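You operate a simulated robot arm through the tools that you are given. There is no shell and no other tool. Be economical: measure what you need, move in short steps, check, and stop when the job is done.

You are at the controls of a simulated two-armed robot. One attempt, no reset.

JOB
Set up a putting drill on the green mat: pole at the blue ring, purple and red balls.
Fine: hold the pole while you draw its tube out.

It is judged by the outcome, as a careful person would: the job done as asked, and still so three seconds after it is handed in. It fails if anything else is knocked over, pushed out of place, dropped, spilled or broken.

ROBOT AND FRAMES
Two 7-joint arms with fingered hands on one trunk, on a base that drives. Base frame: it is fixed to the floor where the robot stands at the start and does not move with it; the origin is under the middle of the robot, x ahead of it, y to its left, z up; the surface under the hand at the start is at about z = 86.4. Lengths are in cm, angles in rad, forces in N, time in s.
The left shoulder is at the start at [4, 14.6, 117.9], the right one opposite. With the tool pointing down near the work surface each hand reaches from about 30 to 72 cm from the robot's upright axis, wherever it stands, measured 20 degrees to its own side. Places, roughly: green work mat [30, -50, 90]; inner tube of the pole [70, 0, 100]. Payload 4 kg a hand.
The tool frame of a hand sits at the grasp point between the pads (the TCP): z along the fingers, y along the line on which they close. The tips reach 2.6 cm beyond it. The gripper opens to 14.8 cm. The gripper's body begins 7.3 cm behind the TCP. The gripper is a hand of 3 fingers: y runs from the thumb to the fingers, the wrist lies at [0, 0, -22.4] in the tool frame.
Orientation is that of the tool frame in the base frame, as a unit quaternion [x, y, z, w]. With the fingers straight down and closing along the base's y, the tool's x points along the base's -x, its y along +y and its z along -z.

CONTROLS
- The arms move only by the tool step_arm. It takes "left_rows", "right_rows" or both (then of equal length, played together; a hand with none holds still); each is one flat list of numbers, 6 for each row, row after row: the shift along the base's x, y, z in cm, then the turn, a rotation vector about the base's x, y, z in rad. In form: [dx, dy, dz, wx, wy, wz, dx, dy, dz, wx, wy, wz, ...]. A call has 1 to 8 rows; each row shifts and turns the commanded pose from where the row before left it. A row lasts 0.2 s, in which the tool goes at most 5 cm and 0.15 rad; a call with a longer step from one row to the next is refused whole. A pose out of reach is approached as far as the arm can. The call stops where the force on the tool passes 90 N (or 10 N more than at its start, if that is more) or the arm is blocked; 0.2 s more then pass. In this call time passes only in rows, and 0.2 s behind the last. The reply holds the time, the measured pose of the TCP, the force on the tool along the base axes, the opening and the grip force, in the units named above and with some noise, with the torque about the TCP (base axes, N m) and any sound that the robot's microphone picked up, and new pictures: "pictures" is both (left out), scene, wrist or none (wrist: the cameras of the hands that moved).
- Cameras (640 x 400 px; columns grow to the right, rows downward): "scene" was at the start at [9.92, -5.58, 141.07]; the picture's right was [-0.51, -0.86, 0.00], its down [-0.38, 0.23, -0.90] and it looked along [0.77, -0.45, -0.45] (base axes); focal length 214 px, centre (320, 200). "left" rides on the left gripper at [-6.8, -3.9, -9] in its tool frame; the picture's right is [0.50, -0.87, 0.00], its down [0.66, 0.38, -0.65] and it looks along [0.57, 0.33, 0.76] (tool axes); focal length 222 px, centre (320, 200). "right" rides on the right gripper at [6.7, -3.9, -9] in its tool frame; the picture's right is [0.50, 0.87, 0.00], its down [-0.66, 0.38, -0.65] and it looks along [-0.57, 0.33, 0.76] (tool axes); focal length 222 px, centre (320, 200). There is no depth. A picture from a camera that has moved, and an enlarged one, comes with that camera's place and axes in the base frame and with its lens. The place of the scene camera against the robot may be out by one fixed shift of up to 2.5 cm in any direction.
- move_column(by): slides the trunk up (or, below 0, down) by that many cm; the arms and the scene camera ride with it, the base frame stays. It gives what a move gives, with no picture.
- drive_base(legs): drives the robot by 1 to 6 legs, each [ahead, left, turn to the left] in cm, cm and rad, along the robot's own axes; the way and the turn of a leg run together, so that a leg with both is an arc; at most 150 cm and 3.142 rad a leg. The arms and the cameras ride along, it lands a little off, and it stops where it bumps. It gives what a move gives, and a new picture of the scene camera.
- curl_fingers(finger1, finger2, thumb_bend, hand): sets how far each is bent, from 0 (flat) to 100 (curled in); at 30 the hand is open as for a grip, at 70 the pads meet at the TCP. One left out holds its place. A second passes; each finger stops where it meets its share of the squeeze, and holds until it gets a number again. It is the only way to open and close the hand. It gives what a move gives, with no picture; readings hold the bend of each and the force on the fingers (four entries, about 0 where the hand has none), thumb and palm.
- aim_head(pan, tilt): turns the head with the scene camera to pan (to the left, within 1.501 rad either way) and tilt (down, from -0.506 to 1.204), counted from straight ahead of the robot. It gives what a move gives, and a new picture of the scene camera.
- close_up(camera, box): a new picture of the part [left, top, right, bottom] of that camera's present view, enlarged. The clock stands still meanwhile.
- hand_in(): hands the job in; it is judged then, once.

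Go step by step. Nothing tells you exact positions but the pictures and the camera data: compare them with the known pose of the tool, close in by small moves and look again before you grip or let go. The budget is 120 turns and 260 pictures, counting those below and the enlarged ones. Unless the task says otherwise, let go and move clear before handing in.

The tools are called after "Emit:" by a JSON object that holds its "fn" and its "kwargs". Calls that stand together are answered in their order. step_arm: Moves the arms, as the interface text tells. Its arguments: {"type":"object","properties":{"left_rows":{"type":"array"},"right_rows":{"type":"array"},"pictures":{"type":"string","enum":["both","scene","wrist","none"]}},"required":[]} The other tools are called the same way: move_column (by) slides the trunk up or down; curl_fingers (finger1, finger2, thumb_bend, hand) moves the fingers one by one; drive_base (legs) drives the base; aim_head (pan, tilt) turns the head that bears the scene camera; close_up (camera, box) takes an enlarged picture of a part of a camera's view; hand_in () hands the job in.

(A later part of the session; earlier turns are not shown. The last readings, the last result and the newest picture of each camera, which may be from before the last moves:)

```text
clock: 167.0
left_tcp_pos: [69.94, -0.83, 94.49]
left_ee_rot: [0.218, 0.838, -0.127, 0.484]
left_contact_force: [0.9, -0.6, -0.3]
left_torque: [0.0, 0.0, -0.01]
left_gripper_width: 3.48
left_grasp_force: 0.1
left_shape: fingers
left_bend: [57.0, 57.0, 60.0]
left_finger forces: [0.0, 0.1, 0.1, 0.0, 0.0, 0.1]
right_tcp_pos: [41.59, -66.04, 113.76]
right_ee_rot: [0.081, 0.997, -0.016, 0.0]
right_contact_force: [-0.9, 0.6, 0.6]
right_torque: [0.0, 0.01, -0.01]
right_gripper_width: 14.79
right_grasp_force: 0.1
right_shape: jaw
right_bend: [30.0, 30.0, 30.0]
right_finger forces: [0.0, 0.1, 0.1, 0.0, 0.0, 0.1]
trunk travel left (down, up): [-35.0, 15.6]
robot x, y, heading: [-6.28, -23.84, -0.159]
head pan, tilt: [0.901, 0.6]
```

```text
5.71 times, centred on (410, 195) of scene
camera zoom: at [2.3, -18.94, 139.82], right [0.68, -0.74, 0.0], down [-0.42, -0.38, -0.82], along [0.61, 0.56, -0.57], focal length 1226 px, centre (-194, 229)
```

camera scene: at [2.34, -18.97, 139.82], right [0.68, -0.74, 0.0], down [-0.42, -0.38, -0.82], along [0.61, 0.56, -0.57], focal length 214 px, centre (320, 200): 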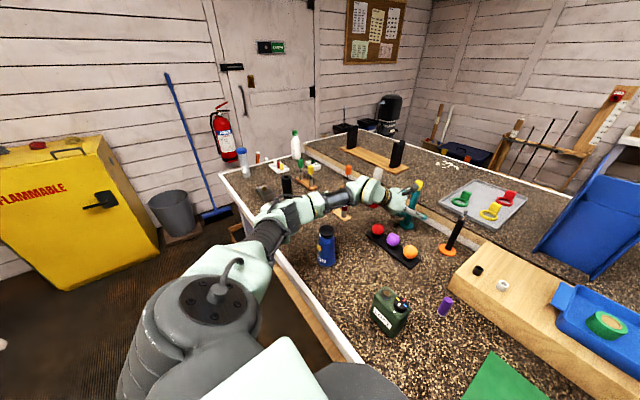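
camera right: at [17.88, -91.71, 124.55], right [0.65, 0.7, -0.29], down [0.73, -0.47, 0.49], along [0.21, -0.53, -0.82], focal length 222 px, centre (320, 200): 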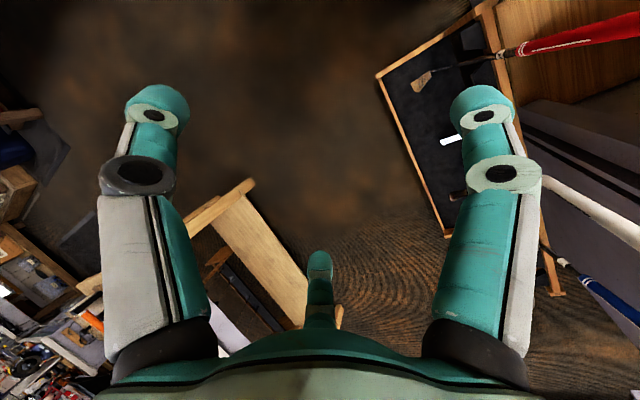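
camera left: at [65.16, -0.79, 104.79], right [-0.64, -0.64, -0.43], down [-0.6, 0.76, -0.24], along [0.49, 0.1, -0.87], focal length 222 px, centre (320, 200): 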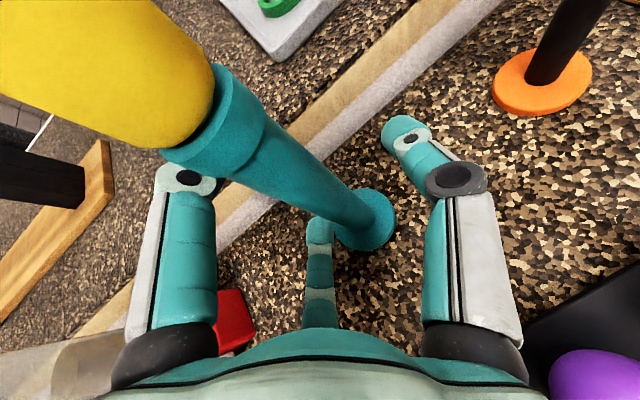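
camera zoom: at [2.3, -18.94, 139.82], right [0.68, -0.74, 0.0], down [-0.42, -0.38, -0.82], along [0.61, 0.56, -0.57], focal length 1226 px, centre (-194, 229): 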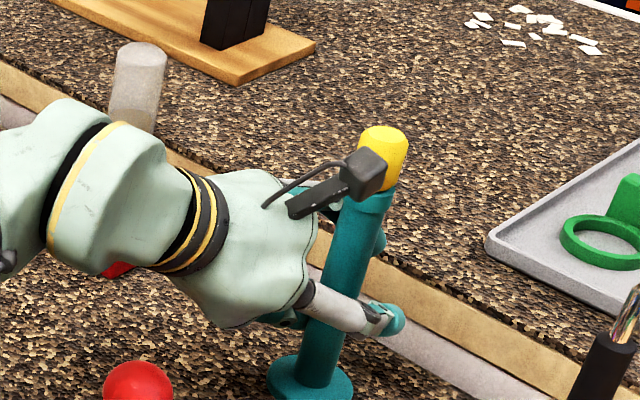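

The tube is now within 0.5 cm of the TCP. Closing all digits.

Emit:
{"fn": "curl_fingers", "kwargs": {"hand": "left", "finger1": 66, "finger2": 66, "thumb_bend": 68}}

Emit:
{"fn": "close_up", "kwargs": {"camera": "left", "box": [160, 60, 480, 300]}}

Emit:
{"fn": "close_up", "kwargs": {"camera": "scene", "box": [370, 160, 450, 230]}}

```text
clock: 168.0
left_tcp_pos: [69.98, -0.72, 94.46]
left_ee_rot: [0.218, 0.838, -0.127, 0.484]
left_contact_force: [0.8, 0.0, 1.0]
left_torque: [0.07, 0.03, 0.01]
left_gripper_width: 1.05
left_grasp_force: 2.4
left_shape: fingers
left_bend: [66.0, 63.0, 67.0]
left_finger forces: [0.0, 2.4, 0.0, 0.0, 2.4, 0.0]
right_tcp_pos: [41.63, -66.15, 113.93]
right_ee_rot: [0.081, 0.997, -0.016, 0.0]
right_contact_force: [-0.7, 0.7, -0.1]
right_torque: [0.01, 0.01, 0.05]
right_gripper_width: 14.8
right_grasp_force: 0.1
right_shape: jaw
right_bend: [30.0, 30.0, 30.0]
right_finger forces: [0.0, 0.0, 0.0, 0.1, 0.1, 0.1]
trunk travel left (down, up): [-35.0, 15.6]
robot x, y, heading: [-6.46, -23.3, -0.159]
head pan, tilt: [0.901, 0.6]
```

```text
1.67 times, centred on (320, 180) of left
camera zoom: at [64.3, -1.93, 104.81], right [-0.64, -0.64, -0.43], down [-0.6, 0.77, -0.24], along [0.49, 0.1, -0.87], focal length 370 px, centre (320, 233)
```

zoom: 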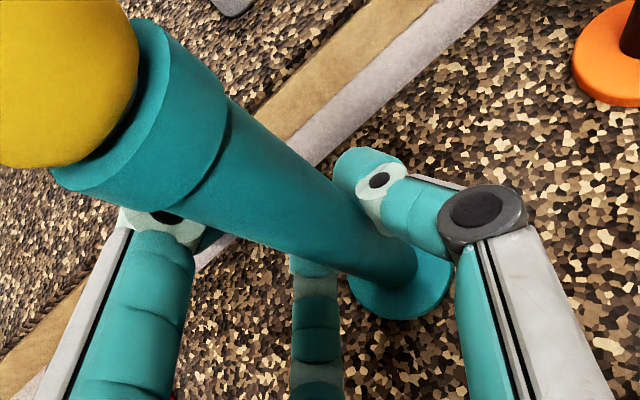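

```text
5.71 times, centred on (410, 195) of scene
camera zoom: at [2.31, -18.94, 139.82], right [0.68, -0.74, 0.0], down [-0.42, -0.38, -0.82], along [0.61, 0.56, -0.57], focal length 1226 px, centre (-194, 229)
```

zoom: 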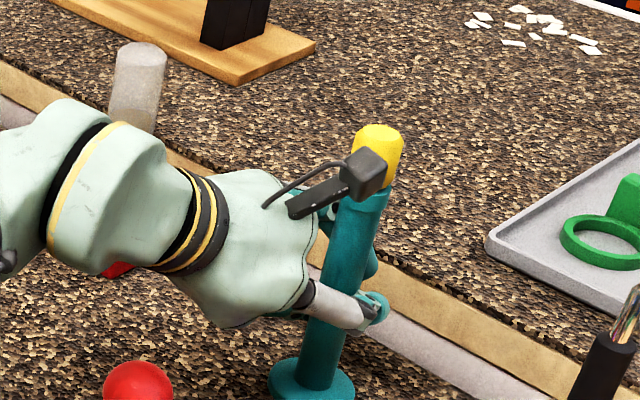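

Thumb and finger 2 touch; finger 1 isn't yet in contact. I'll close it further and then tighten all.

Emit:
{"fn": "curl_fingers", "kwargs": {"hand": "left", "finger1": 85}}

Emit:
{"fn": "curl_fingers", "kwargs": {"hand": "left", "finger1": 85, "finger2": 72, "thumb_bend": 74}}

Emit:
{"fn": "close_up", "kwargs": {"camera": "left", "box": [160, 60, 480, 300]}}

Emit:
{"fn": "close_up", "kwargs": {"camera": "scene", "box": [370, 160, 450, 230]}}

```text
clock: 169.0
left_tcp_pos: [69.93, -0.75, 94.52]
left_ee_rot: [0.217, 0.838, -0.126, 0.485]
left_contact_force: [0.3, 0.1, 0.8]
left_torque: [-0.01, 0.03, -0.01]
left_gripper_width: 1.27
left_grasp_force: 0.0
left_shape: fingers
left_bend: [85.0, 66.0, 68.0]
left_finger forces: [0.1, 0.0, 0.0, 0.0, 0.0, 0.0]
right_tcp_pos: [41.69, -66.11, 113.78]
right_ee_rot: [0.081, 0.997, -0.015, -0.001]
right_contact_force: [-0.1, -0.2, -0.2]
right_torque: [0.02, -0.01, 0.02]
right_gripper_width: 14.79
right_grasp_force: 0.0
right_shape: jaw
right_bend: [30.0, 30.0, 30.0]
right_finger forces: [0.0, 0.1, 0.0, 0.1, 0.1, 0.1]
trunk travel left (down, up): [-35.0, 15.6]
robot x, y, heading: [-5.98, -23.47, -0.157]
head pan, tilt: [0.901, 0.6]
```

```text
clock: 170.0
left_tcp_pos: [69.98, -0.84, 94.5]
left_ee_rot: [0.218, 0.838, -0.127, 0.484]
left_contact_force: [0.1, -0.4, 0.2]
left_torque: [-0.01, 0.0, 0.0]
left_gripper_width: 0.91
left_grasp_force: 0.0
left_shape: fingers
left_bend: [85.0, 71.0, 73.0]
left_finger forces: [0.0, 0.0, 0.0, 0.0, 0.1, 0.0]
right_tcp_pos: [41.66, -66.1, 113.79]
right_ee_rot: [0.082, 0.997, -0.016, 0.0]
right_contact_force: [-0.5, -0.1, -0.3]
right_torque: [0.03, 0.01, 0.0]
right_gripper_width: 14.79
right_grasp_force: 0.1
right_shape: jaw
right_bend: [30.0, 30.0, 30.0]
right_finger forces: [0.0, 0.1, 0.0, 0.0, 0.1, 0.0]
trunk travel left (down, up): [-35.0, 15.6]
robot x, y, heading: [-6.03, -23.79, -0.158]
head pan, tilt: [0.901, 0.6]
```

```text
1.67 times, centred on (320, 180) of left
camera zoom: at [64.3, -1.94, 104.82], right [-0.64, -0.64, -0.43], down [-0.6, 0.77, -0.24], along [0.49, 0.1, -0.87], focal length 370 px, centre (320, 233)
```

zoom: 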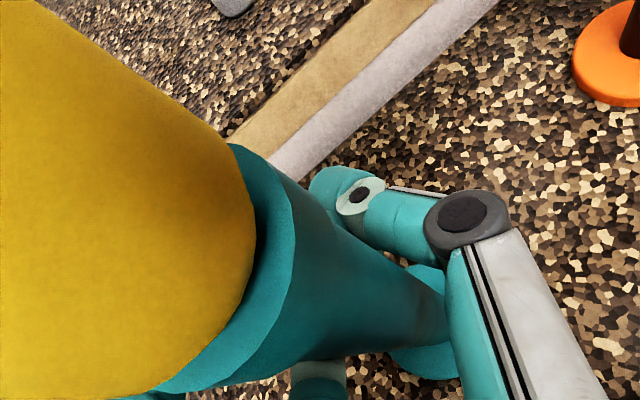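

```text
5.71 times, centred on (410, 195) of scene
camera zoom: at [2.3, -18.94, 139.82], right [0.68, -0.74, 0.0], down [-0.42, -0.38, -0.82], along [0.61, 0.56, -0.57], focal length 1226 px, centre (-194, 229)
```

zoom: 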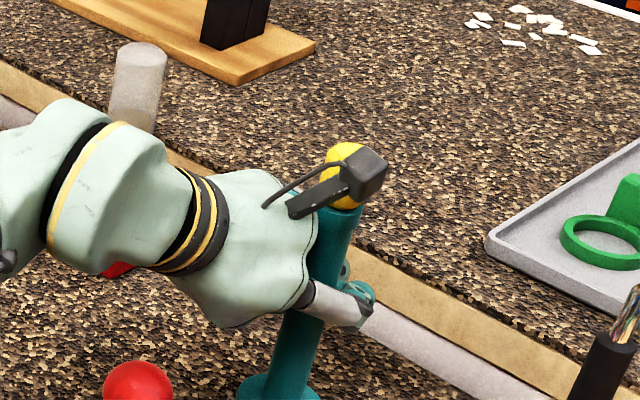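

The fingers slid round and pulled the tube toward the palm, because the hand is pitched 30° and slightly too deep. I'll open gently to let it stand again, then correct pitch and depth.

Emit:
{"fn": "curl_fingers", "kwargs": {"hand": "left", "finger1": 66, "finger2": 62, "thumb_bend": 66}}

Emit:
{"fn": "close_up", "kwargs": {"camera": "left", "box": [160, 60, 480, 300]}}

```text
clock: 171.0
left_tcp_pos: [70.0, -0.73, 94.46]
left_ee_rot: [0.217, 0.838, -0.126, 0.485]
left_contact_force: [0.0, -0.1, 0.3]
left_torque: [-0.02, 0.0, 0.02]
left_gripper_width: 1.03
left_grasp_force: 0.1
left_shape: fingers
left_bend: [66.0, 62.0, 66.0]
left_finger forces: [0.1, 0.0, 0.1, 0.0, 0.1, 0.0]
right_tcp_pos: [41.64, -66.04, 113.84]
right_ee_rot: [0.081, 0.997, -0.015, 0.0]
right_contact_force: [0.4, 0.0, 0.2]
right_torque: [-0.04, 0.01, 0.0]
right_gripper_width: 14.81
right_grasp_force: 0.1
right_shape: jaw
right_bend: [30.0, 30.0, 30.0]
right_finger forces: [0.0, 0.0, 0.0, 0.0, 0.0, 0.0]
trunk travel left (down, up): [-35.0, 15.6]
robot x, y, heading: [-5.68, -23.37, -0.162]
head pan, tilt: [0.901, 0.6]
```

```text
1.67 times, centred on (320, 180) of left
camera zoom: at [64.3, -1.94, 104.82], right [-0.64, -0.64, -0.43], down [-0.6, 0.77, -0.24], along [0.49, 0.1, -0.87], focal length 370 px, centre (320, 233)
```

zoom: 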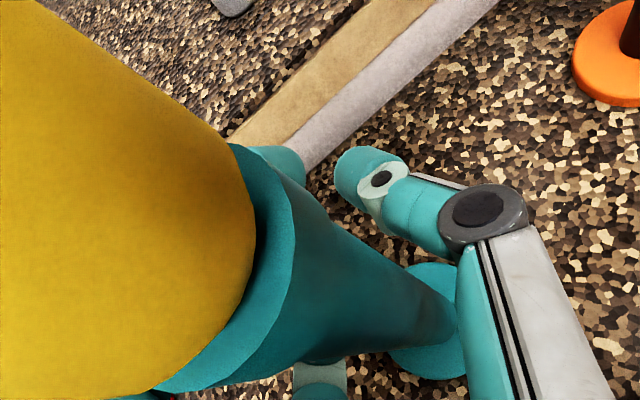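

The pole stands upright, just slid about 2.5 cm toward the hand, to (67.3,-0.5). I'll open, back the hand off along its axis, and re-pitch it to nearly horizontal.

Emit:
{"fn": "curl_fingers", "kwargs": {"hand": "left", "finger1": 44, "finger2": 44, "thumb_bend": 44}}

Emit:
{"fn": "step_arm", "kwargs": {"left_rows": [-1.5, 0.85, 1, 0, 0, 0, -1.5, 0.85, 1, 0, 0, 0, -1.5, 0.85, 1, 0, 0, 0, -1.5, 0.85, 1, 0, 0, 0, -1.5, 0.85, 1, 0, 0, 0, -1.5, 0.85, 1, 0, 0, 0], "pictures": "both"}}

```text
clock: 172.0
left_tcp_pos: [69.98, -0.85, 94.58]
left_ee_rot: [0.219, 0.838, -0.127, 0.484]
left_contact_force: [0.7, 0.0, 0.3]
left_torque: [-0.01, -0.03, 0.0]
left_gripper_width: 8.14
left_grasp_force: 0.1
left_shape: fingers
left_bend: [44.0, 44.0, 44.0]
left_finger forces: [0.1, 0.0, 0.0, 0.0, 0.0, 0.0]
right_tcp_pos: [41.81, -66.01, 113.92]
right_ee_rot: [0.081, 0.997, -0.016, 0.0]
right_contact_force: [-0.9, 0.1, 0.5]
right_torque: [0.03, 0.01, 0.02]
right_gripper_width: 14.8
right_grasp_force: 0.0
right_shape: jaw
right_bend: [30.0, 30.0, 30.0]
right_finger forces: [0.0, 0.0, 0.0, 0.1, 0.0, 0.0]
trunk travel left (down, up): [-35.0, 15.6]
robot x, y, heading: [-5.93, -23.37, -0.162]
head pan, tilt: [0.901, 0.6]
```

```text
clock: 173.4
left_tcp_pos: [60.99, 4.34, 100.42]
left_ee_rot: [0.217, 0.838, -0.126, 0.485]
left_contact_force: [0.4, -0.5, 0.2]
left_torque: [-0.01, -0.04, 0.0]
left_gripper_width: 8.17
left_grasp_force: 0.1
left_shape: fingers
left_bend: [44.0, 44.0, 44.0]
left_finger forces: [0.0, 0.0, 0.0, 0.0, 0.1, 0.1]
right_tcp_pos: [41.66, -66.03, 113.91]
right_ee_rot: [0.081, 0.997, -0.016, -0.001]
right_contact_force: [-0.8, -0.4, 0.6]
right_torque: [0.01, -0.01, 0.0]
right_gripper_width: 14.82
right_grasp_force: 0.1
right_shape: jaw
right_bend: [30.0, 30.0, 30.0]
right_finger forces: [0.0, 0.0, 0.0, 0.1, 0.1, 0.0]
trunk travel left (down, up): [-35.0, 15.6]
robot x, y, heading: [-6.22, -23.66, -0.159]
head pan, tilt: [0.901, 0.6]
camera scene: at [2.22, -18.91, 139.82], right [0.68, -0.74, 0.0], down [-0.42, -0.38, -0.83], along [0.61, 0.56, -0.56], focal length 214 px, centre (320, 200)
camera left: at [55.27, 3.17, 110.64], right [-0.64, -0.64, -0.43], down [-0.6, 0.77, -0.24], along [0.49, 0.1, -0.87], focal length 222 px, centre (320, 200)
```

scene: 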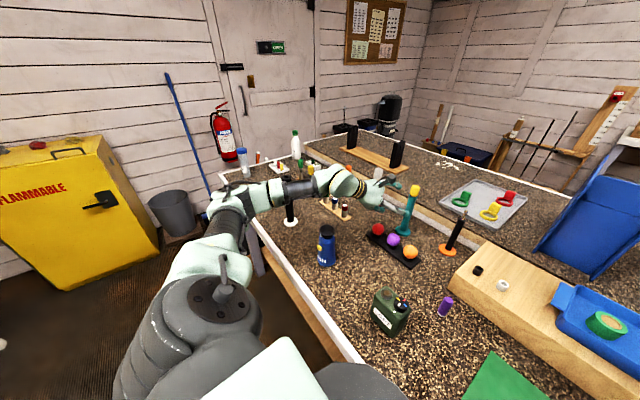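
left: 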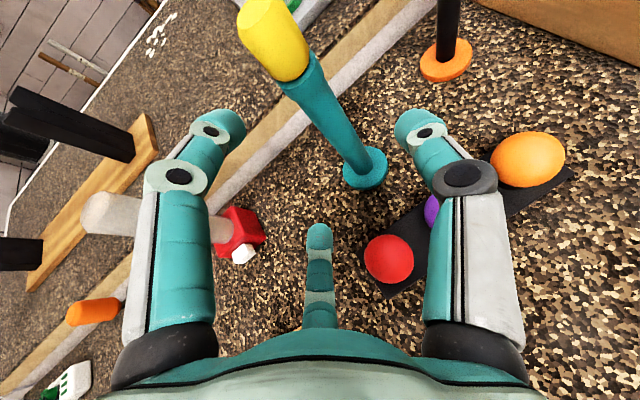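

The pole is upright at (66.9,-0.4). I'll raise the pitch to about 12° below horizontal and line up again.

Emit:
{"fn": "step_arm", "kwargs": {"left_rows": [-0.4, -0.2, -0.4, -0.051, -0.091, 0, -0.4, -0.2, -0.4, -0.051, -0.091, 0, -0.4, -0.2, -0.4, -0.051, -0.091, 0], "pictures": "both"}}

Emit:
{"fn": "close_up", "kwargs": {"camera": "scene", "box": [340, 150, 460, 270]}}

```text
clock: 174.2
left_tcp_pos: [59.88, 3.62, 99.27]
left_ee_rot: [0.195, 0.752, -0.159, 0.61]
left_contact_force: [0.1, -1.4, -0.3]
left_torque: [0.02, 0.0, 0.0]
left_gripper_width: 8.16
left_grasp_force: 0.0
left_shape: fingers
left_bend: [44.0, 44.0, 44.0]
left_finger forces: [0.1, 0.1, 0.0, 0.0, 0.0, 0.1]
right_tcp_pos: [41.7, -66.07, 113.96]
right_ee_rot: [0.082, 0.997, -0.015, 0.0]
right_contact_force: [-1.0, 0.1, 0.0]
right_torque: [0.01, -0.01, -0.01]
right_gripper_width: 14.83
right_grasp_force: 0.1
right_shape: jaw
right_bend: [30.0, 30.0, 30.0]
right_finger forces: [0.1, 0.0, 0.0, 0.0, 0.1, 0.0]
trunk travel left (down, up): [-35.0, 15.6]
robot x, y, heading: [-6.0, -23.61, -0.156]
head pan, tilt: [0.901, 0.6]
camera scene: at [2.32, -18.92, 139.82], right [0.68, -0.74, 0.0], down [-0.42, -0.38, -0.82], along [0.61, 0.56, -0.57], focal length 214 px, centre (320, 200)
camera left: at [51.58, 4.05, 107.63], right [-0.51, -0.71, -0.49], down [-0.49, 0.71, -0.51], along [0.7, -0.02, -0.71], focal length 222 px, centre (320, 200)
```

scene: 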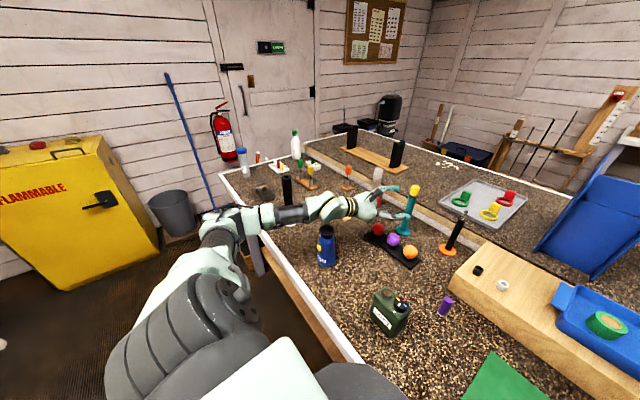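
left: 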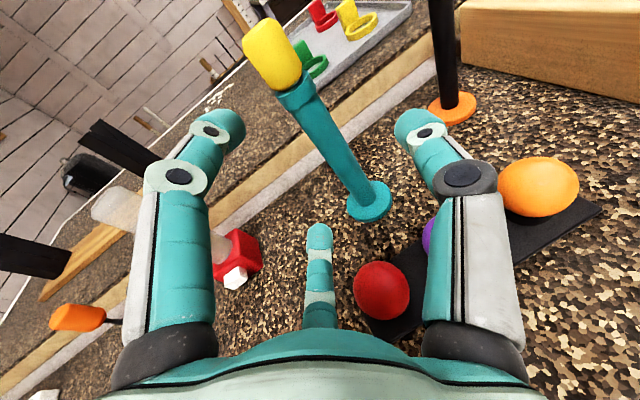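

```text
3.33 times, centred on (400, 210) of scene
camera zoom: at [2.32, -18.92, 139.82], right [0.68, -0.74, 0.0], down [-0.42, -0.38, -0.82], along [0.61, 0.56, -0.57], focal length 715 px, centre (53, 167)
```

zoom: 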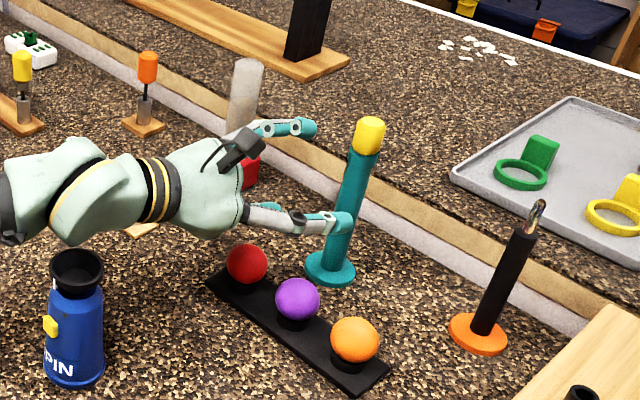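

Aligned: pole at (66.6,-0.4). Moving in along the tool axis.

Emit:
{"fn": "step_arm", "kwargs": {"left_rows": [1.3, -0.76, -0.46, 0, 0, 0, 1.3, -0.76, -0.46, 0, 0, 0, 1.3, -0.76, -0.46, 0, 0, 0, 1.3, -0.76, -0.46, 0, 0, 0, 1.3, -0.76, -0.46, 0, 0, 0], "pictures": "wrist"}}

Emit:
{"fn": "close_up", "kwargs": {"camera": "scene", "box": [340, 150, 460, 270]}}

```text
clock: 175.4
left_tcp_pos: [66.11, 0.36, 98.11]
left_ee_rot: [0.194, 0.748, -0.155, 0.616]
left_contact_force: [0.4, 0.4, 0.2]
left_torque: [-0.01, 0.0, -0.02]
left_gripper_width: 8.16
left_grasp_force: 0.1
left_shape: fingers
left_bend: [44.0, 44.0, 44.0]
left_finger forces: [0.0, 0.0, 0.0, 0.0, 0.0, 0.1]
right_tcp_pos: [41.16, -66.09, 114.06]
right_ee_rot: [0.08, 0.997, -0.015, 0.002]
right_contact_force: [0.0, 0.4, -0.3]
right_torque: [0.01, -0.01, 0.0]
right_gripper_width: 14.79
right_grasp_force: 0.2
right_shape: jaw
right_bend: [30.0, 30.0, 30.0]
right_finger forces: [0.0, 0.0, 0.0, 0.0, 0.0, 0.0]
trunk travel left (down, up): [-35.0, 15.6]
robot x, y, heading: [-6.5, -23.48, -0.156]
head pan, tilt: [0.901, 0.6]
camera left: at [57.75, 0.58, 106.32], right [-0.5, -0.71, -0.5], down [-0.49, 0.7, -0.51], along [0.71, -0.01, -0.7], focal length 222 px, centre (320, 200)
```

left: 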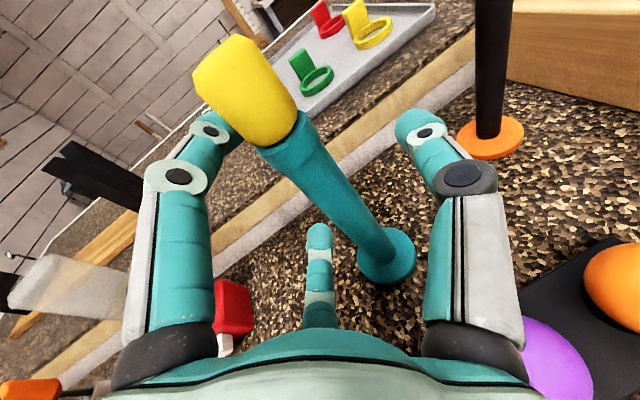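

```text
3.33 times, centred on (400, 210) of scene
camera zoom: at [1.66, -19.04, 139.92], right [0.68, -0.74, 0.0], down [-0.41, -0.38, -0.83], along [0.61, 0.56, -0.56], focal length 715 px, centre (53, 167)
```

zoom: 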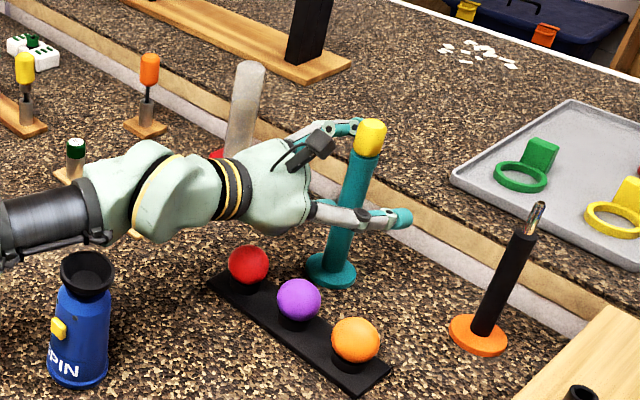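

The arm stopped a bit high and the base was nudged back, so some part of the arm may be touching something. I'll look at the whole left arm.

Emit:
{"fn": "close_up", "kwargs": {"camera": "scene", "box": [160, 150, 420, 330]}}

Emit:
{"fn": "close_up", "kwargs": {"camera": "scene", "box": [0, 0, 640, 400]}}

```text
2.22 times, centred on (290, 240) of scene
camera zoom: at [1.66, -19.04, 139.92], right [0.68, -0.74, 0.0], down [-0.41, -0.38, -0.83], along [0.61, 0.56, -0.56], focal length 477 px, centre (387, 111)
```

zoom: 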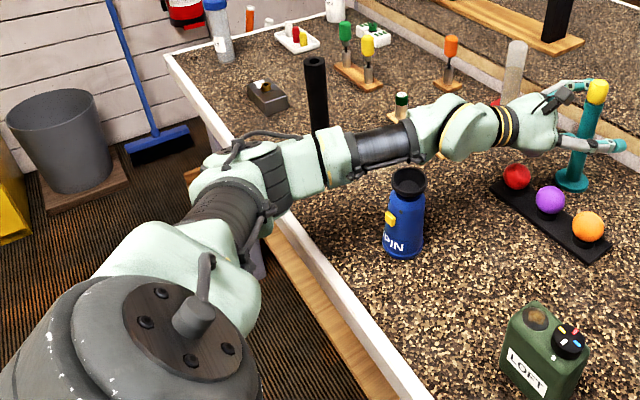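

```text
1.00 times, centred on (320, 200) of scene (not enlarged: the box is as wide or as high as the picture)
camera zoom: at [1.66, -19.04, 139.92], right [0.68, -0.74, 0.0], down [-0.41, -0.38, -0.83], along [0.61, 0.56, -0.56], focal length 214 px, centre (320, 200)
```

zoom: 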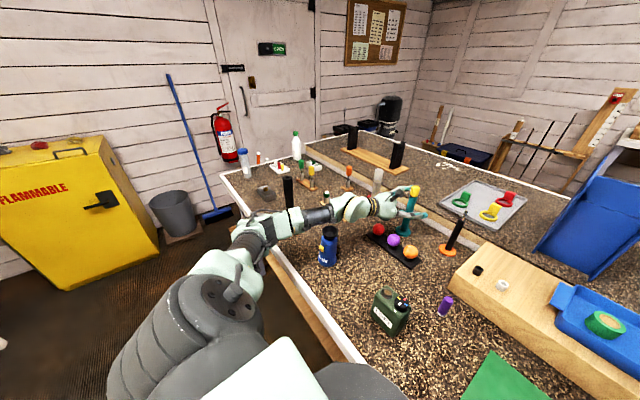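

The left elbow is pressing on the bench edge. I'll withdraw the hand along its axis, raise the trunk 9 cm and come in again.

Emit:
{"fn": "step_arm", "kwargs": {"left_rows": [-1.3, 0.76, 0.5, 0, 0, 0, -1.3, 0.76, 0.5, 0, 0, 0, -1.3, 0.76, 0.5, 0, 0, 0, -1.3, 0.76, 0.5, 0, 0, 0, -1.3, 0.76, 0.5, 0, 0, 0, -1.3, 0.76, 0.5, 0, 0, 0], "pictures": "none"}}

Emit:
{"fn": "move_column", "kwargs": {"by": 9}}

Emit:
{"fn": "step_arm", "kwargs": {"left_rows": [0, 0, -2, 0, 0, 0, 0, 0, -2, 0, 0, 0, 0, 0, -2, 0, 0, 0, 0, 0, -2, 0, 0, 0], "pictures": "both"}}

```text
clock: 176.8
left_tcp_pos: [58.37, 4.42, 99.92]
left_ee_rot: [0.196, 0.752, -0.16, 0.609]
left_contact_force: [0.5, -0.1, -1.1]
left_torque: [0.03, 0.0, 0.01]
left_gripper_width: 8.16
left_grasp_force: 0.0
left_shape: fingers
left_bend: [44.0, 44.0, 44.0]
left_finger forces: [0.0, 0.1, 0.0, 0.0, 0.1, 0.0]
right_tcp_pos: [41.6, -66.13, 113.9]
right_ee_rot: [0.081, 0.997, -0.016, 0.0]
right_contact_force: [-0.7, -0.2, 0.1]
right_torque: [0.01, -0.02, 0.01]
right_gripper_width: 14.78
right_grasp_force: 0.2
right_shape: jaw
right_bend: [30.0, 30.0, 30.0]
right_finger forces: [0.0, 0.1, 0.1, 0.1, 0.0, 0.0]
trunk travel left (down, up): [-35.0, 15.6]
robot x, y, heading: [-6.56, -24.1, -0.16]
head pan, tilt: [0.901, 0.6]
```

```text
clock: 178.1
left_tcp_pos: [58.42, 4.39, 109.02]
left_ee_rot: [0.196, 0.753, -0.159, 0.608]
left_contact_force: [-0.6, -0.3, -0.5]
left_torque: [-0.01, 0.01, -0.01]
left_gripper_width: 8.17
left_grasp_force: 0.0
left_shape: fingers
left_bend: [44.0, 44.0, 44.0]
left_finger forces: [0.0, 0.0, 0.1, 0.0, 0.0, 0.0]
right_tcp_pos: [41.58, -66.01, 122.87]
right_ee_rot: [0.081, 0.997, -0.016, 0.0]
right_contact_force: [-0.6, -0.6, 0.1]
right_torque: [-0.01, 0.02, -0.06]
right_gripper_width: 14.81
right_grasp_force: 0.1
right_shape: jaw
right_bend: [30.0, 30.0, 30.0]
right_finger forces: [0.0, 0.0, 0.0, 0.0, 0.1, 0.1]
trunk travel left (down, up): [-44.0, 6.6]
robot x, y, heading: [-6.42, -23.67, -0.158]
head pan, tilt: [0.901, 0.6]
```

```text
clock: 179.1
left_tcp_pos: [58.44, 4.42, 101.1]
left_ee_rot: [0.196, 0.752, -0.159, 0.609]
left_contact_force: [1.0, -0.6, -0.3]
left_torque: [-0.01, 0.0, 0.01]
left_gripper_width: 8.18
left_grasp_force: 0.0
left_shape: fingers
left_bend: [44.0, 44.0, 44.0]
left_finger forces: [0.0, 0.1, 0.0, 0.0, 0.0, 0.1]
right_tcp_pos: [41.55, -66.12, 123.02]
right_ee_rot: [0.081, 0.997, -0.015, -0.001]
right_contact_force: [-0.5, -0.2, -0.2]
right_torque: [-0.02, -0.05, 0.03]
right_gripper_width: 14.78
right_grasp_force: 0.0
right_shape: jaw
right_bend: [30.0, 30.0, 30.0]
right_finger forces: [0.0, 0.0, 0.1, 0.0, 0.0, 0.0]
trunk travel left (down, up): [-44.0, 6.6]
robot x, y, heading: [-6.09, -23.49, -0.155]
head pan, tilt: [0.901, 0.6]
camera scene: at [2.31, -18.92, 148.92], right [0.68, -0.74, 0.0], down [-0.42, -0.38, -0.82], along [0.61, 0.56, -0.57], focal length 214 px, centre (320, 200)
camera left: at [50.29, 4.76, 109.47], right [-0.51, -0.71, -0.49], down [-0.49, 0.71, -0.51], along [0.7, -0.02, -0.71], focal length 222 px, centre (320, 200)
```

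scene: 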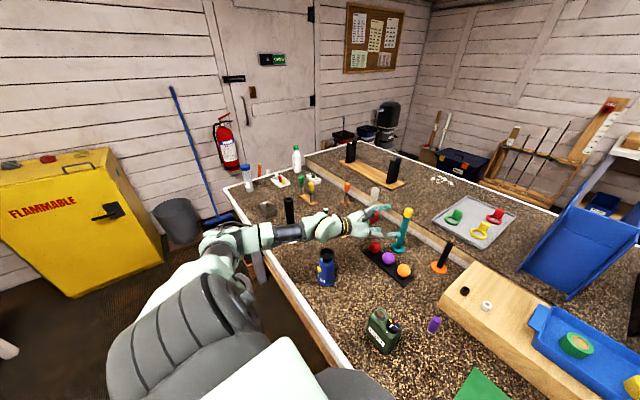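
left: 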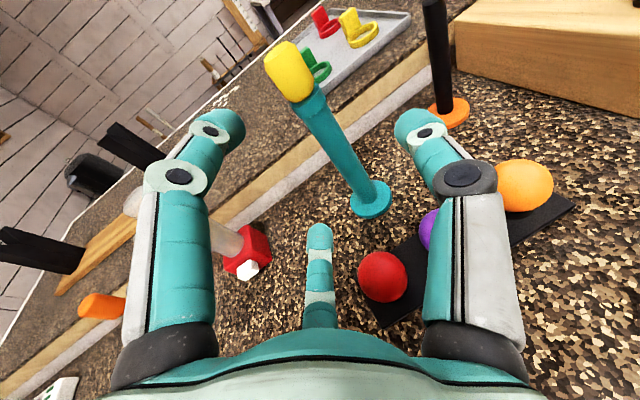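

Elbow is now higher and the pole is unchanged at (66.6,-0.4). Going in again.

Emit:
{"fn": "step_arm", "kwargs": {"left_rows": [1.33, -0.77, -0.68, 0, 0, 0, 1.33, -0.77, -0.68, 0, 0, 0, 1.33, -0.77, -0.68, 0, 0, 0, 1.33, -0.77, -0.68, 0, 0, 0, 1.33, -0.77, -0.68, 0, 0, 0, 1.33, -0.77, -0.68, 0, 0, 0], "pictures": "both"}}

Emit:
{"fn": "close_up", "kwargs": {"camera": "scene", "box": [340, 170, 460, 290]}}

```text
clock: 180.4
left_tcp_pos: [66.52, -0.24, 96.79]
left_ee_rot: [0.195, 0.752, -0.159, 0.61]
left_contact_force: [0.2, 0.5, -0.7]
left_torque: [-0.01, 0.0, -0.01]
left_gripper_width: 8.16
left_grasp_force: 0.1
left_shape: fingers
left_bend: [44.0, 44.0, 44.0]
left_finger forces: [0.0, 0.1, 0.0, 0.1, 0.1, 0.0]
right_tcp_pos: [41.73, -66.21, 122.92]
right_ee_rot: [0.082, 0.997, -0.015, 0.0]
right_contact_force: [-0.1, 0.0, 0.4]
right_torque: [0.02, 0.03, 0.0]
right_gripper_width: 14.8
right_grasp_force: 0.2
right_shape: jaw
right_bend: [30.0, 30.0, 30.0]
right_finger forces: [0.0, 0.1, 0.0, 0.0, 0.1, 0.0]
trunk travel left (down, up): [-44.0, 6.6]
robot x, y, heading: [-6.02, -23.68, -0.162]
head pan, tilt: [0.901, 0.6]
camera scene: at [2.37, -18.99, 148.92], right [0.68, -0.74, 0.0], down [-0.42, -0.38, -0.82], along [0.61, 0.56, -0.57], focal length 214 px, centre (320, 200)
camera left: at [58.22, 0.05, 105.33], right [-0.51, -0.71, -0.49], down [-0.49, 0.71, -0.51], along [0.7, -0.02, -0.71], focal length 222 px, centre (320, 200)
```

scene: 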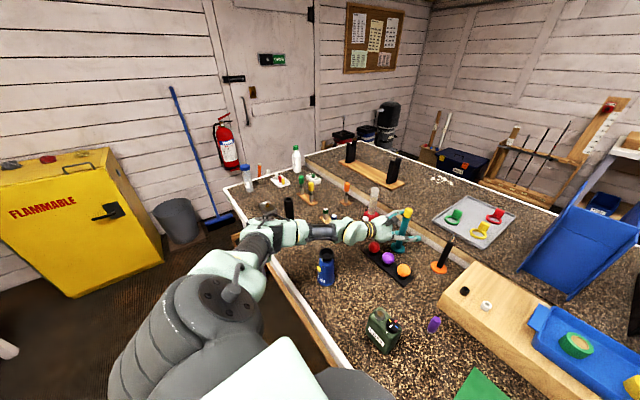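
left: 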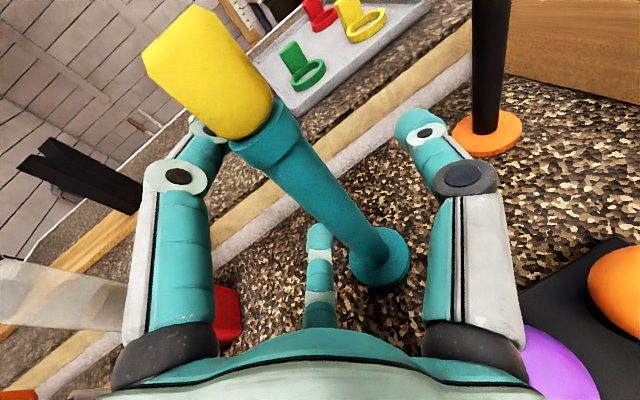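

```text
3.33 times, centred on (400, 230) of scene
camera zoom: at [2.37, -18.99, 148.92], right [0.68, -0.74, 0.0], down [-0.42, -0.38, -0.82], along [0.61, 0.56, -0.57], focal length 715 px, centre (53, 100)
```

zoom: 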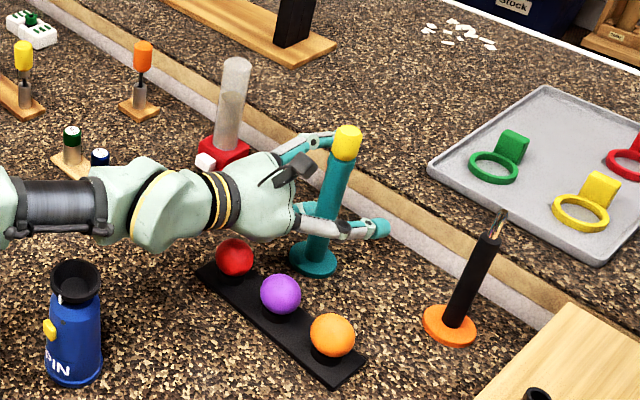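

Accurately placed (tube within 0.3 cm of TCP). Closing gradually.

Emit:
{"fn": "curl_fingers", "kwargs": {"hand": "left", "finger1": 58, "finger2": 58, "thumb_bend": 60}}

Emit:
{"fn": "curl_fingers", "kwargs": {"hand": "left", "finger1": 66, "finger2": 66, "thumb_bend": 64}}

Emit:
{"fn": "close_up", "kwargs": {"camera": "left", "box": [160, 60, 480, 300]}}

Emit:
{"fn": "close_up", "kwargs": {"camera": "scene", "box": [360, 190, 440, 260]}}

```text
clock: 181.4
left_tcp_pos: [66.46, -0.19, 96.98]
left_ee_rot: [0.195, 0.752, -0.159, 0.609]
left_contact_force: [-0.2, 0.7, -0.3]
left_torque: [0.05, -0.01, 0.0]
left_gripper_width: 3.46
left_grasp_force: 0.2
left_shape: fingers
left_bend: [57.0, 56.0, 60.0]
left_finger forces: [0.0, 0.3, 0.0, 0.1, 0.0, 0.0]
right_tcp_pos: [41.71, -66.07, 122.94]
right_ee_rot: [0.082, 0.997, -0.016, 0.0]
right_contact_force: [0.1, 0.3, -0.7]
right_torque: [-0.02, 0.01, 0.03]
right_gripper_width: 14.82
right_grasp_force: 0.1
right_shape: jaw
right_bend: [30.0, 30.0, 30.0]
right_finger forces: [0.0, 0.0, 0.0, 0.0, 0.0, 0.1]
trunk travel left (down, up): [-44.0, 6.6]
robot x, y, heading: [-6.32, -23.73, -0.157]
head pan, tilt: [0.901, 0.6]
```

```text
clock: 182.4
left_tcp_pos: [66.43, -0.15, 96.89]
left_ee_rot: [0.195, 0.752, -0.159, 0.609]
left_contact_force: [-0.1, -0.5, -1.0]
left_torque: [0.01, 0.0, 0.0]
left_gripper_width: 1.46
left_grasp_force: 0.7
left_shape: fingers
left_bend: [66.0, 65.0, 64.0]
left_finger forces: [0.0, 0.4, 0.2, 0.0, 0.1, 0.0]
right_tcp_pos: [41.7, -66.15, 122.97]
right_ee_rot: [0.081, 0.997, -0.016, -0.001]
right_contact_force: [0.3, 0.0, -0.5]
right_torque: [0.02, -0.01, 0.02]
right_gripper_width: 14.81
right_grasp_force: 0.1
right_shape: jaw
right_bend: [30.0, 30.0, 30.0]
right_finger forces: [0.0, 0.0, 0.1, 0.0, 0.0, 0.0]
trunk travel left (down, up): [-44.0, 6.6]
robot x, y, heading: [-6.43, -23.6, -0.16]
head pan, tilt: [0.901, 0.6]
```

```text
1.67 times, centred on (320, 180) of left
camera zoom: at [58.17, 0.09, 105.35], right [-0.51, -0.71, -0.49], down [-0.49, 0.71, -0.51], along [0.7, -0.02, -0.71], focal length 370 px, centre (320, 233)
```

zoom: 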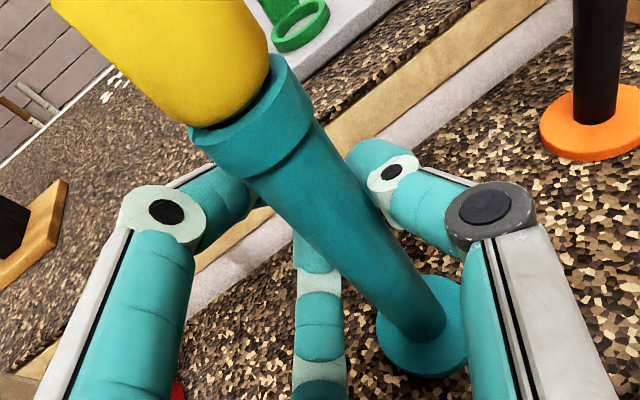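

```text
5.71 times, centred on (400, 225) of scene
camera zoom: at [2.31, -18.94, 148.92], right [0.68, -0.74, 0.0], down [-0.42, -0.38, -0.82], along [0.61, 0.56, -0.57], focal length 1226 px, centre (-137, 57)
```

zoom: 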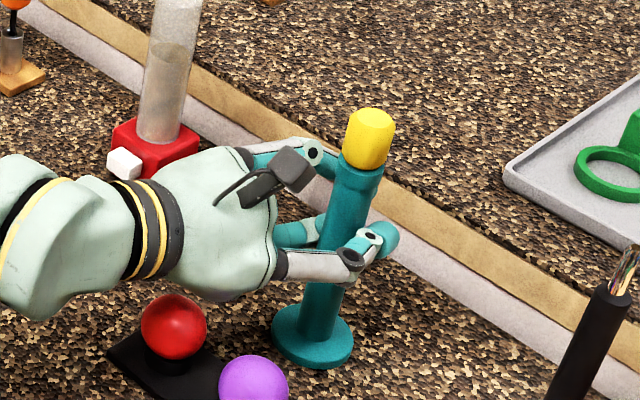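

The grip is now symmetrical and the pole is upright. Tightening.

Emit:
{"fn": "curl_fingers", "kwargs": {"hand": "left", "finger1": 72, "finger2": 72, "thumb_bend": 74}}

Emit:
{"fn": "close_up", "kwargs": {"camera": "left", "box": [160, 60, 480, 300]}}

Emit:
{"fn": "close_up", "kwargs": {"camera": "scene", "box": [360, 190, 440, 260]}}

```text
clock: 183.4
left_tcp_pos: [66.53, -0.19, 96.97]
left_ee_rot: [0.196, 0.752, -0.159, 0.609]
left_contact_force: [-0.1, -0.4, -0.1]
left_torque: [0.0, -0.01, 0.0]
left_gripper_width: 0.16
left_grasp_force: 8.1
left_shape: fingers
left_bend: [71.0, 68.0, 68.0]
left_finger forces: [2.9, 5.3, 0.0, 0.1, 8.3, 0.0]
right_tcp_pos: [41.72, -66.01, 123.01]
right_ee_rot: [0.081, 0.997, -0.015, -0.001]
right_contact_force: [0.4, -0.3, 0.2]
right_torque: [0.0, 0.0, -0.01]
right_gripper_width: 14.8
right_grasp_force: 0.1
right_shape: jaw
right_bend: [30.0, 30.0, 30.0]
right_finger forces: [0.0, 0.0, 0.0, 0.1, 0.1, 0.0]
trunk travel left (down, up): [-44.0, 6.6]
robot x, y, heading: [-6.19, -23.74, -0.154]
head pan, tilt: [0.901, 0.6]
```

```text
1.67 times, centred on (320, 180) of left
camera zoom: at [58.17, 0.08, 105.35], right [-0.51, -0.71, -0.49], down [-0.49, 0.71, -0.51], along [0.7, -0.02, -0.71], focal length 370 px, centre (320, 233)
```

zoom: 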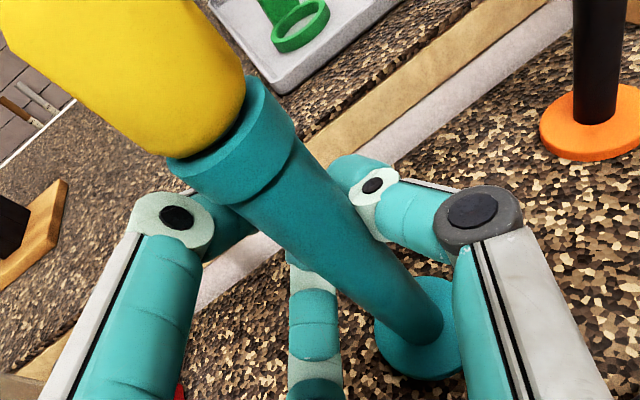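

```text
5.71 times, centred on (400, 225) of scene
camera zoom: at [2.31, -18.94, 148.92], right [0.68, -0.74, 0.0], down [-0.42, -0.38, -0.82], along [0.61, 0.56, -0.57], focal length 1226 px, centre (-137, 57)
```

zoom: 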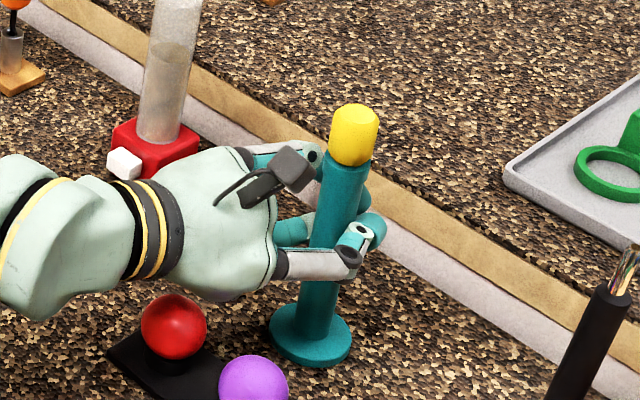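

All three digits hold with a slight lean. I'll lift 3 cm to test the grip.

Emit:
{"fn": "step_arm", "kwargs": {"left_rows": [0, 0, 1, 0, 0, 0, 0, 0, 2, 0, 0, 0], "pictures": "both"}}

Emit:
{"fn": "close_up", "kwargs": {"camera": "scene", "box": [360, 180, 440, 260]}}

```text
clock: 184.1
left_tcp_pos: [66.32, -0.25, 99.84]
left_ee_rot: [0.195, 0.752, -0.158, 0.609]
left_contact_force: [0.5, 0.0, -0.9]
left_torque: [0.04, -0.02, -0.03]
left_gripper_width: 0.14
left_grasp_force: 8.4
left_shape: fingers
left_bend: [71.0, 68.0, 68.0]
left_finger forces: [2.8, 5.4, 0.1, 0.0, 8.1, 0.0]
right_tcp_pos: [41.69, -66.08, 122.91]
right_ee_rot: [0.081, 0.997, -0.015, -0.001]
right_contact_force: [-0.2, 0.1, 1.0]
right_torque: [0.01, 0.01, -0.01]
right_gripper_width: 14.8
right_grasp_force: 0.1
right_shape: jaw
right_bend: [30.0, 30.0, 30.0]
right_finger forces: [0.0, 0.1, 0.0, 0.0, 0.0, 0.0]
trunk travel left (down, up): [-44.0, 6.6]
robot x, y, heading: [-5.98, -23.9, -0.16]
head pan, tilt: [0.901, 0.6]
camera scene: at [2.27, -18.95, 148.93], right [0.68, -0.74, 0.0], down [-0.42, -0.38, -0.83], along [0.61, 0.56, -0.56], focal length 214 px, centre (320, 200)
camera left: at [58.08, 0.1, 108.34], right [-0.51, -0.71, -0.49], down [-0.49, 0.71, -0.5], along [0.7, -0.02, -0.71], focal length 222 px, centre (320, 200)
```

scene: 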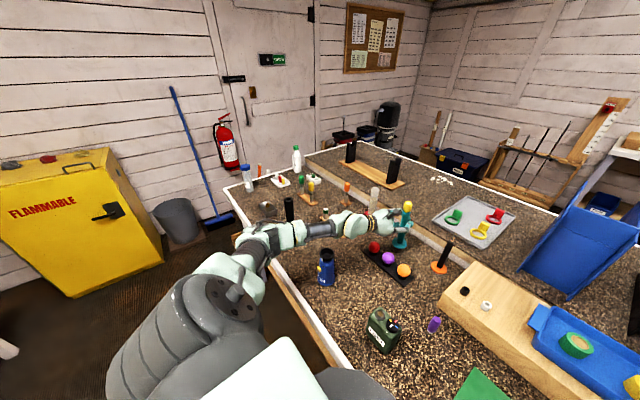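
left: 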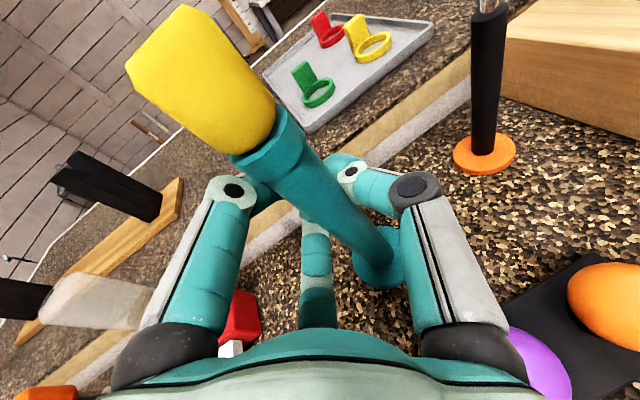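

```text
5.00 times, centred on (400, 220) of scene
camera zoom: at [2.27, -18.95, 148.93], right [0.68, -0.74, 0.0], down [-0.42, -0.38, -0.83], along [0.61, 0.56, -0.56], focal length 1072 px, centre (-80, 100)
```

zoom: 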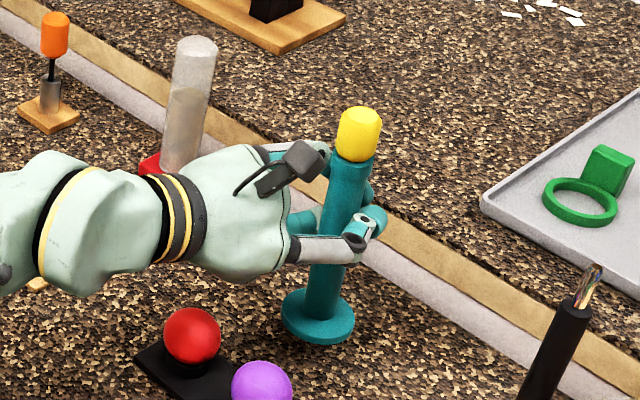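

The pole is lifted and held. I'll raise it clear and bring it back toward the robot, yawing the hand a bit inward, so I can carry it to the mat.

Emit:
{"fn": "step_arm", "kwargs": {"left_rows": [0, 0, 3, 0, 0, 0, 0, 0, 3, 0, 0, 0, 0, 0, 3, 0, 0, 0, -1, -1, 2, 0, 0, -0.05, -1.5, -1.5, 1, 0, 0, -0.05, -1.5, -1.5, 0, 0, 0, -0.05, -1.5, -1.5, 0, 0, 0, -0.05, -1.5, -1.5, 0, 0, 0, -0.05], "pictures": "wrist"}}

Emit:
{"fn": "aim_head", "kwargs": {"pan": 0.0, "tilt": 0.6}}

```text
clock: 185.8
left_tcp_pos: [59.25, -7.35, 111.88]
left_ee_rot: [0.288, 0.722, -0.234, 0.584]
left_contact_force: [0.6, -0.1, -0.9]
left_torque: [-0.01, -0.01, -0.01]
left_gripper_width: 0.13
left_grasp_force: 8.1
left_shape: fingers
left_bend: [71.0, 68.0, 68.0]
left_finger forces: [2.9, 5.4, 0.0, 0.1, 7.9, 0.1]
right_tcp_pos: [41.61, -66.16, 122.94]
right_ee_rot: [0.081, 0.997, -0.016, 0.0]
right_contact_force: [0.0, -0.1, -0.2]
right_torque: [0.03, -0.02, 0.0]
right_gripper_width: 14.8
right_grasp_force: 0.1
right_shape: jaw
right_bend: [30.0, 30.0, 30.0]
right_finger forces: [0.1, 0.0, 0.0, 0.0, 0.0, 0.1]
trunk travel left (down, up): [-44.0, 6.6]
robot x, y, heading: [-6.4, -23.79, -0.151]
head pan, tilt: [0.901, 0.6]
camera left: at [51.39, -4.91, 120.34], right [-0.67, -0.56, -0.49], down [-0.3, 0.81, -0.51], along [0.68, -0.19, -0.71], focal length 222 px, centre (320, 200)
```

left: 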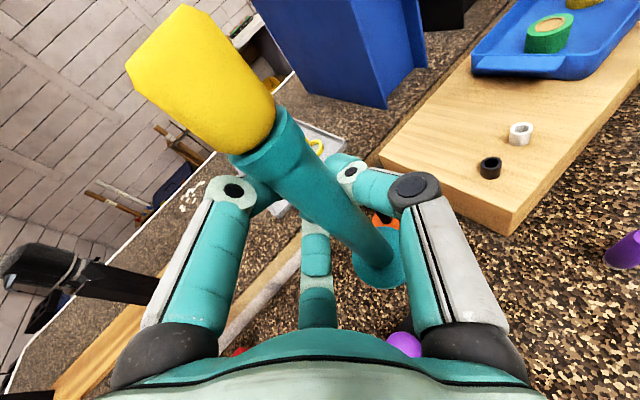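

```text
clock: 187.1
left_tcp_pos: [59.51, -7.21, 111.85]
left_ee_rot: [0.287, 0.722, -0.233, 0.585]
left_contact_force: [-0.7, -0.2, -1.3]
left_torque: [0.0, 0.01, 0.02]
left_gripper_width: 0.13
left_grasp_force: 7.8
left_shape: fingers
left_bend: [71.0, 68.0, 68.0]
left_finger forces: [2.8, 5.5, 0.0, 0.0, 7.9, 0.0]
right_tcp_pos: [41.62, -66.08, 122.99]
right_ee_rot: [0.081, 0.997, -0.015, 0.0]
right_contact_force: [-0.4, -0.8, -0.4]
right_torque: [-0.02, 0.01, 0.04]
right_gripper_width: 14.79
right_grasp_force: 0.1
right_shape: jaw
right_bend: [30.0, 30.0, 30.0]
right_finger forces: [0.1, 0.0, 0.1, 0.0, 0.0, 0.1]
trunk travel left (down, up): [-44.0, 6.6]
robot x, y, heading: [-6.36, -23.55, -0.158]
head pan, tilt: [0.0, 0.6]
camera scene: at [4.54, -26.29, 148.92], right [-0.16, -0.99, 0.0], down [-0.56, 0.09, -0.82], along [0.81, -0.13, -0.57], focal length 214 px, centre (320, 200)
```

scene: 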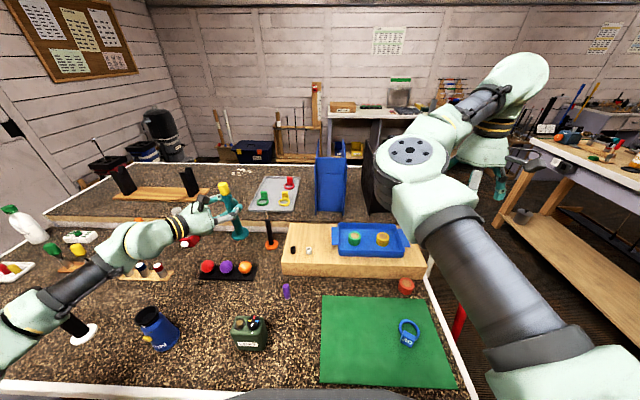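

The right arm works only on its own side, so I'll bring the held pole under the right hand and draw the tube there. First raise the right hand and swing the pole rightward in front of the robot.

Emit:
{"fn": "step_arm", "kwargs": {"left_rows": [-2.2, -2.0, 0, 0, 0, -0.05, -2.2, -2.0, 0, 0, 0, -0.05, -2.2, -2.0, 0, 0, 0, -0.05, -2.2, -2.0, 0, 0, 0, -0.05, -2.2, -2.0, 0, 0, 0, -0.05, -1.5, -2.0, 0, 0, 0, -0.05, -1, -2.0, 0, 0, 0, -0.05, 0, -2.0, 0, 0, 0, -0.05], "right_rows": [0, 0, 0.8, 0, 0, 0, 0, 0, 0.8, 0, 0, 0, 0, 0, 0.8, 0, 0, 0, 0, 0, 0.8, 0, 0, 0, 0, 0, 0.8, 0, 0, 0, 0, 0, 0.8, 0, 0, 0, 0, 0, 0.8, 0, 0, 0, 0, 0, 0.8, 0, 0, 0], "pictures": "scene"}}

```text
clock: 188.8
left_tcp_pos: [45.74, -23.39, 111.97]
left_ee_rot: [0.424, 0.651, -0.345, 0.527]
left_contact_force: [-1.4, 0.9, -1.2]
left_torque: [0.03, 0.01, 0.0]
left_gripper_width: 0.1
left_grasp_force: 7.1
left_shape: fingers
left_bend: [71.0, 68.0, 68.0]
left_finger forces: [2.9, 5.4, 0.1, 0.0, 7.9, 0.1]
right_tcp_pos: [41.58, -66.27, 129.33]
right_ee_rot: [0.081, 0.997, -0.014, 0.0]
right_contact_force: [0.8, -1.0, -0.3]
right_torque: [0.01, -0.02, -0.02]
right_gripper_width: 14.76
right_grasp_force: 0.0
right_shape: jaw
right_bend: [30.0, 30.0, 30.0]
right_finger forces: [0.0, 0.0, 0.1, 0.1, 0.0, 0.0]
trunk travel left (down, up): [-44.0, 6.6]
robot x, y, heading: [-6.12, -23.87, -0.159]
head pan, tilt: [0.0, 0.6]
camera scene: at [4.58, -26.38, 148.92], right [-0.16, -0.99, 0.0], down [-0.56, 0.09, -0.82], along [0.81, -0.13, -0.57], focal length 214 px, centre (320, 200)
```

scene: 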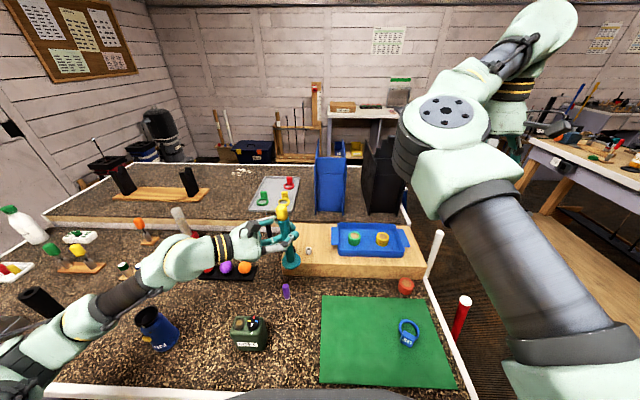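

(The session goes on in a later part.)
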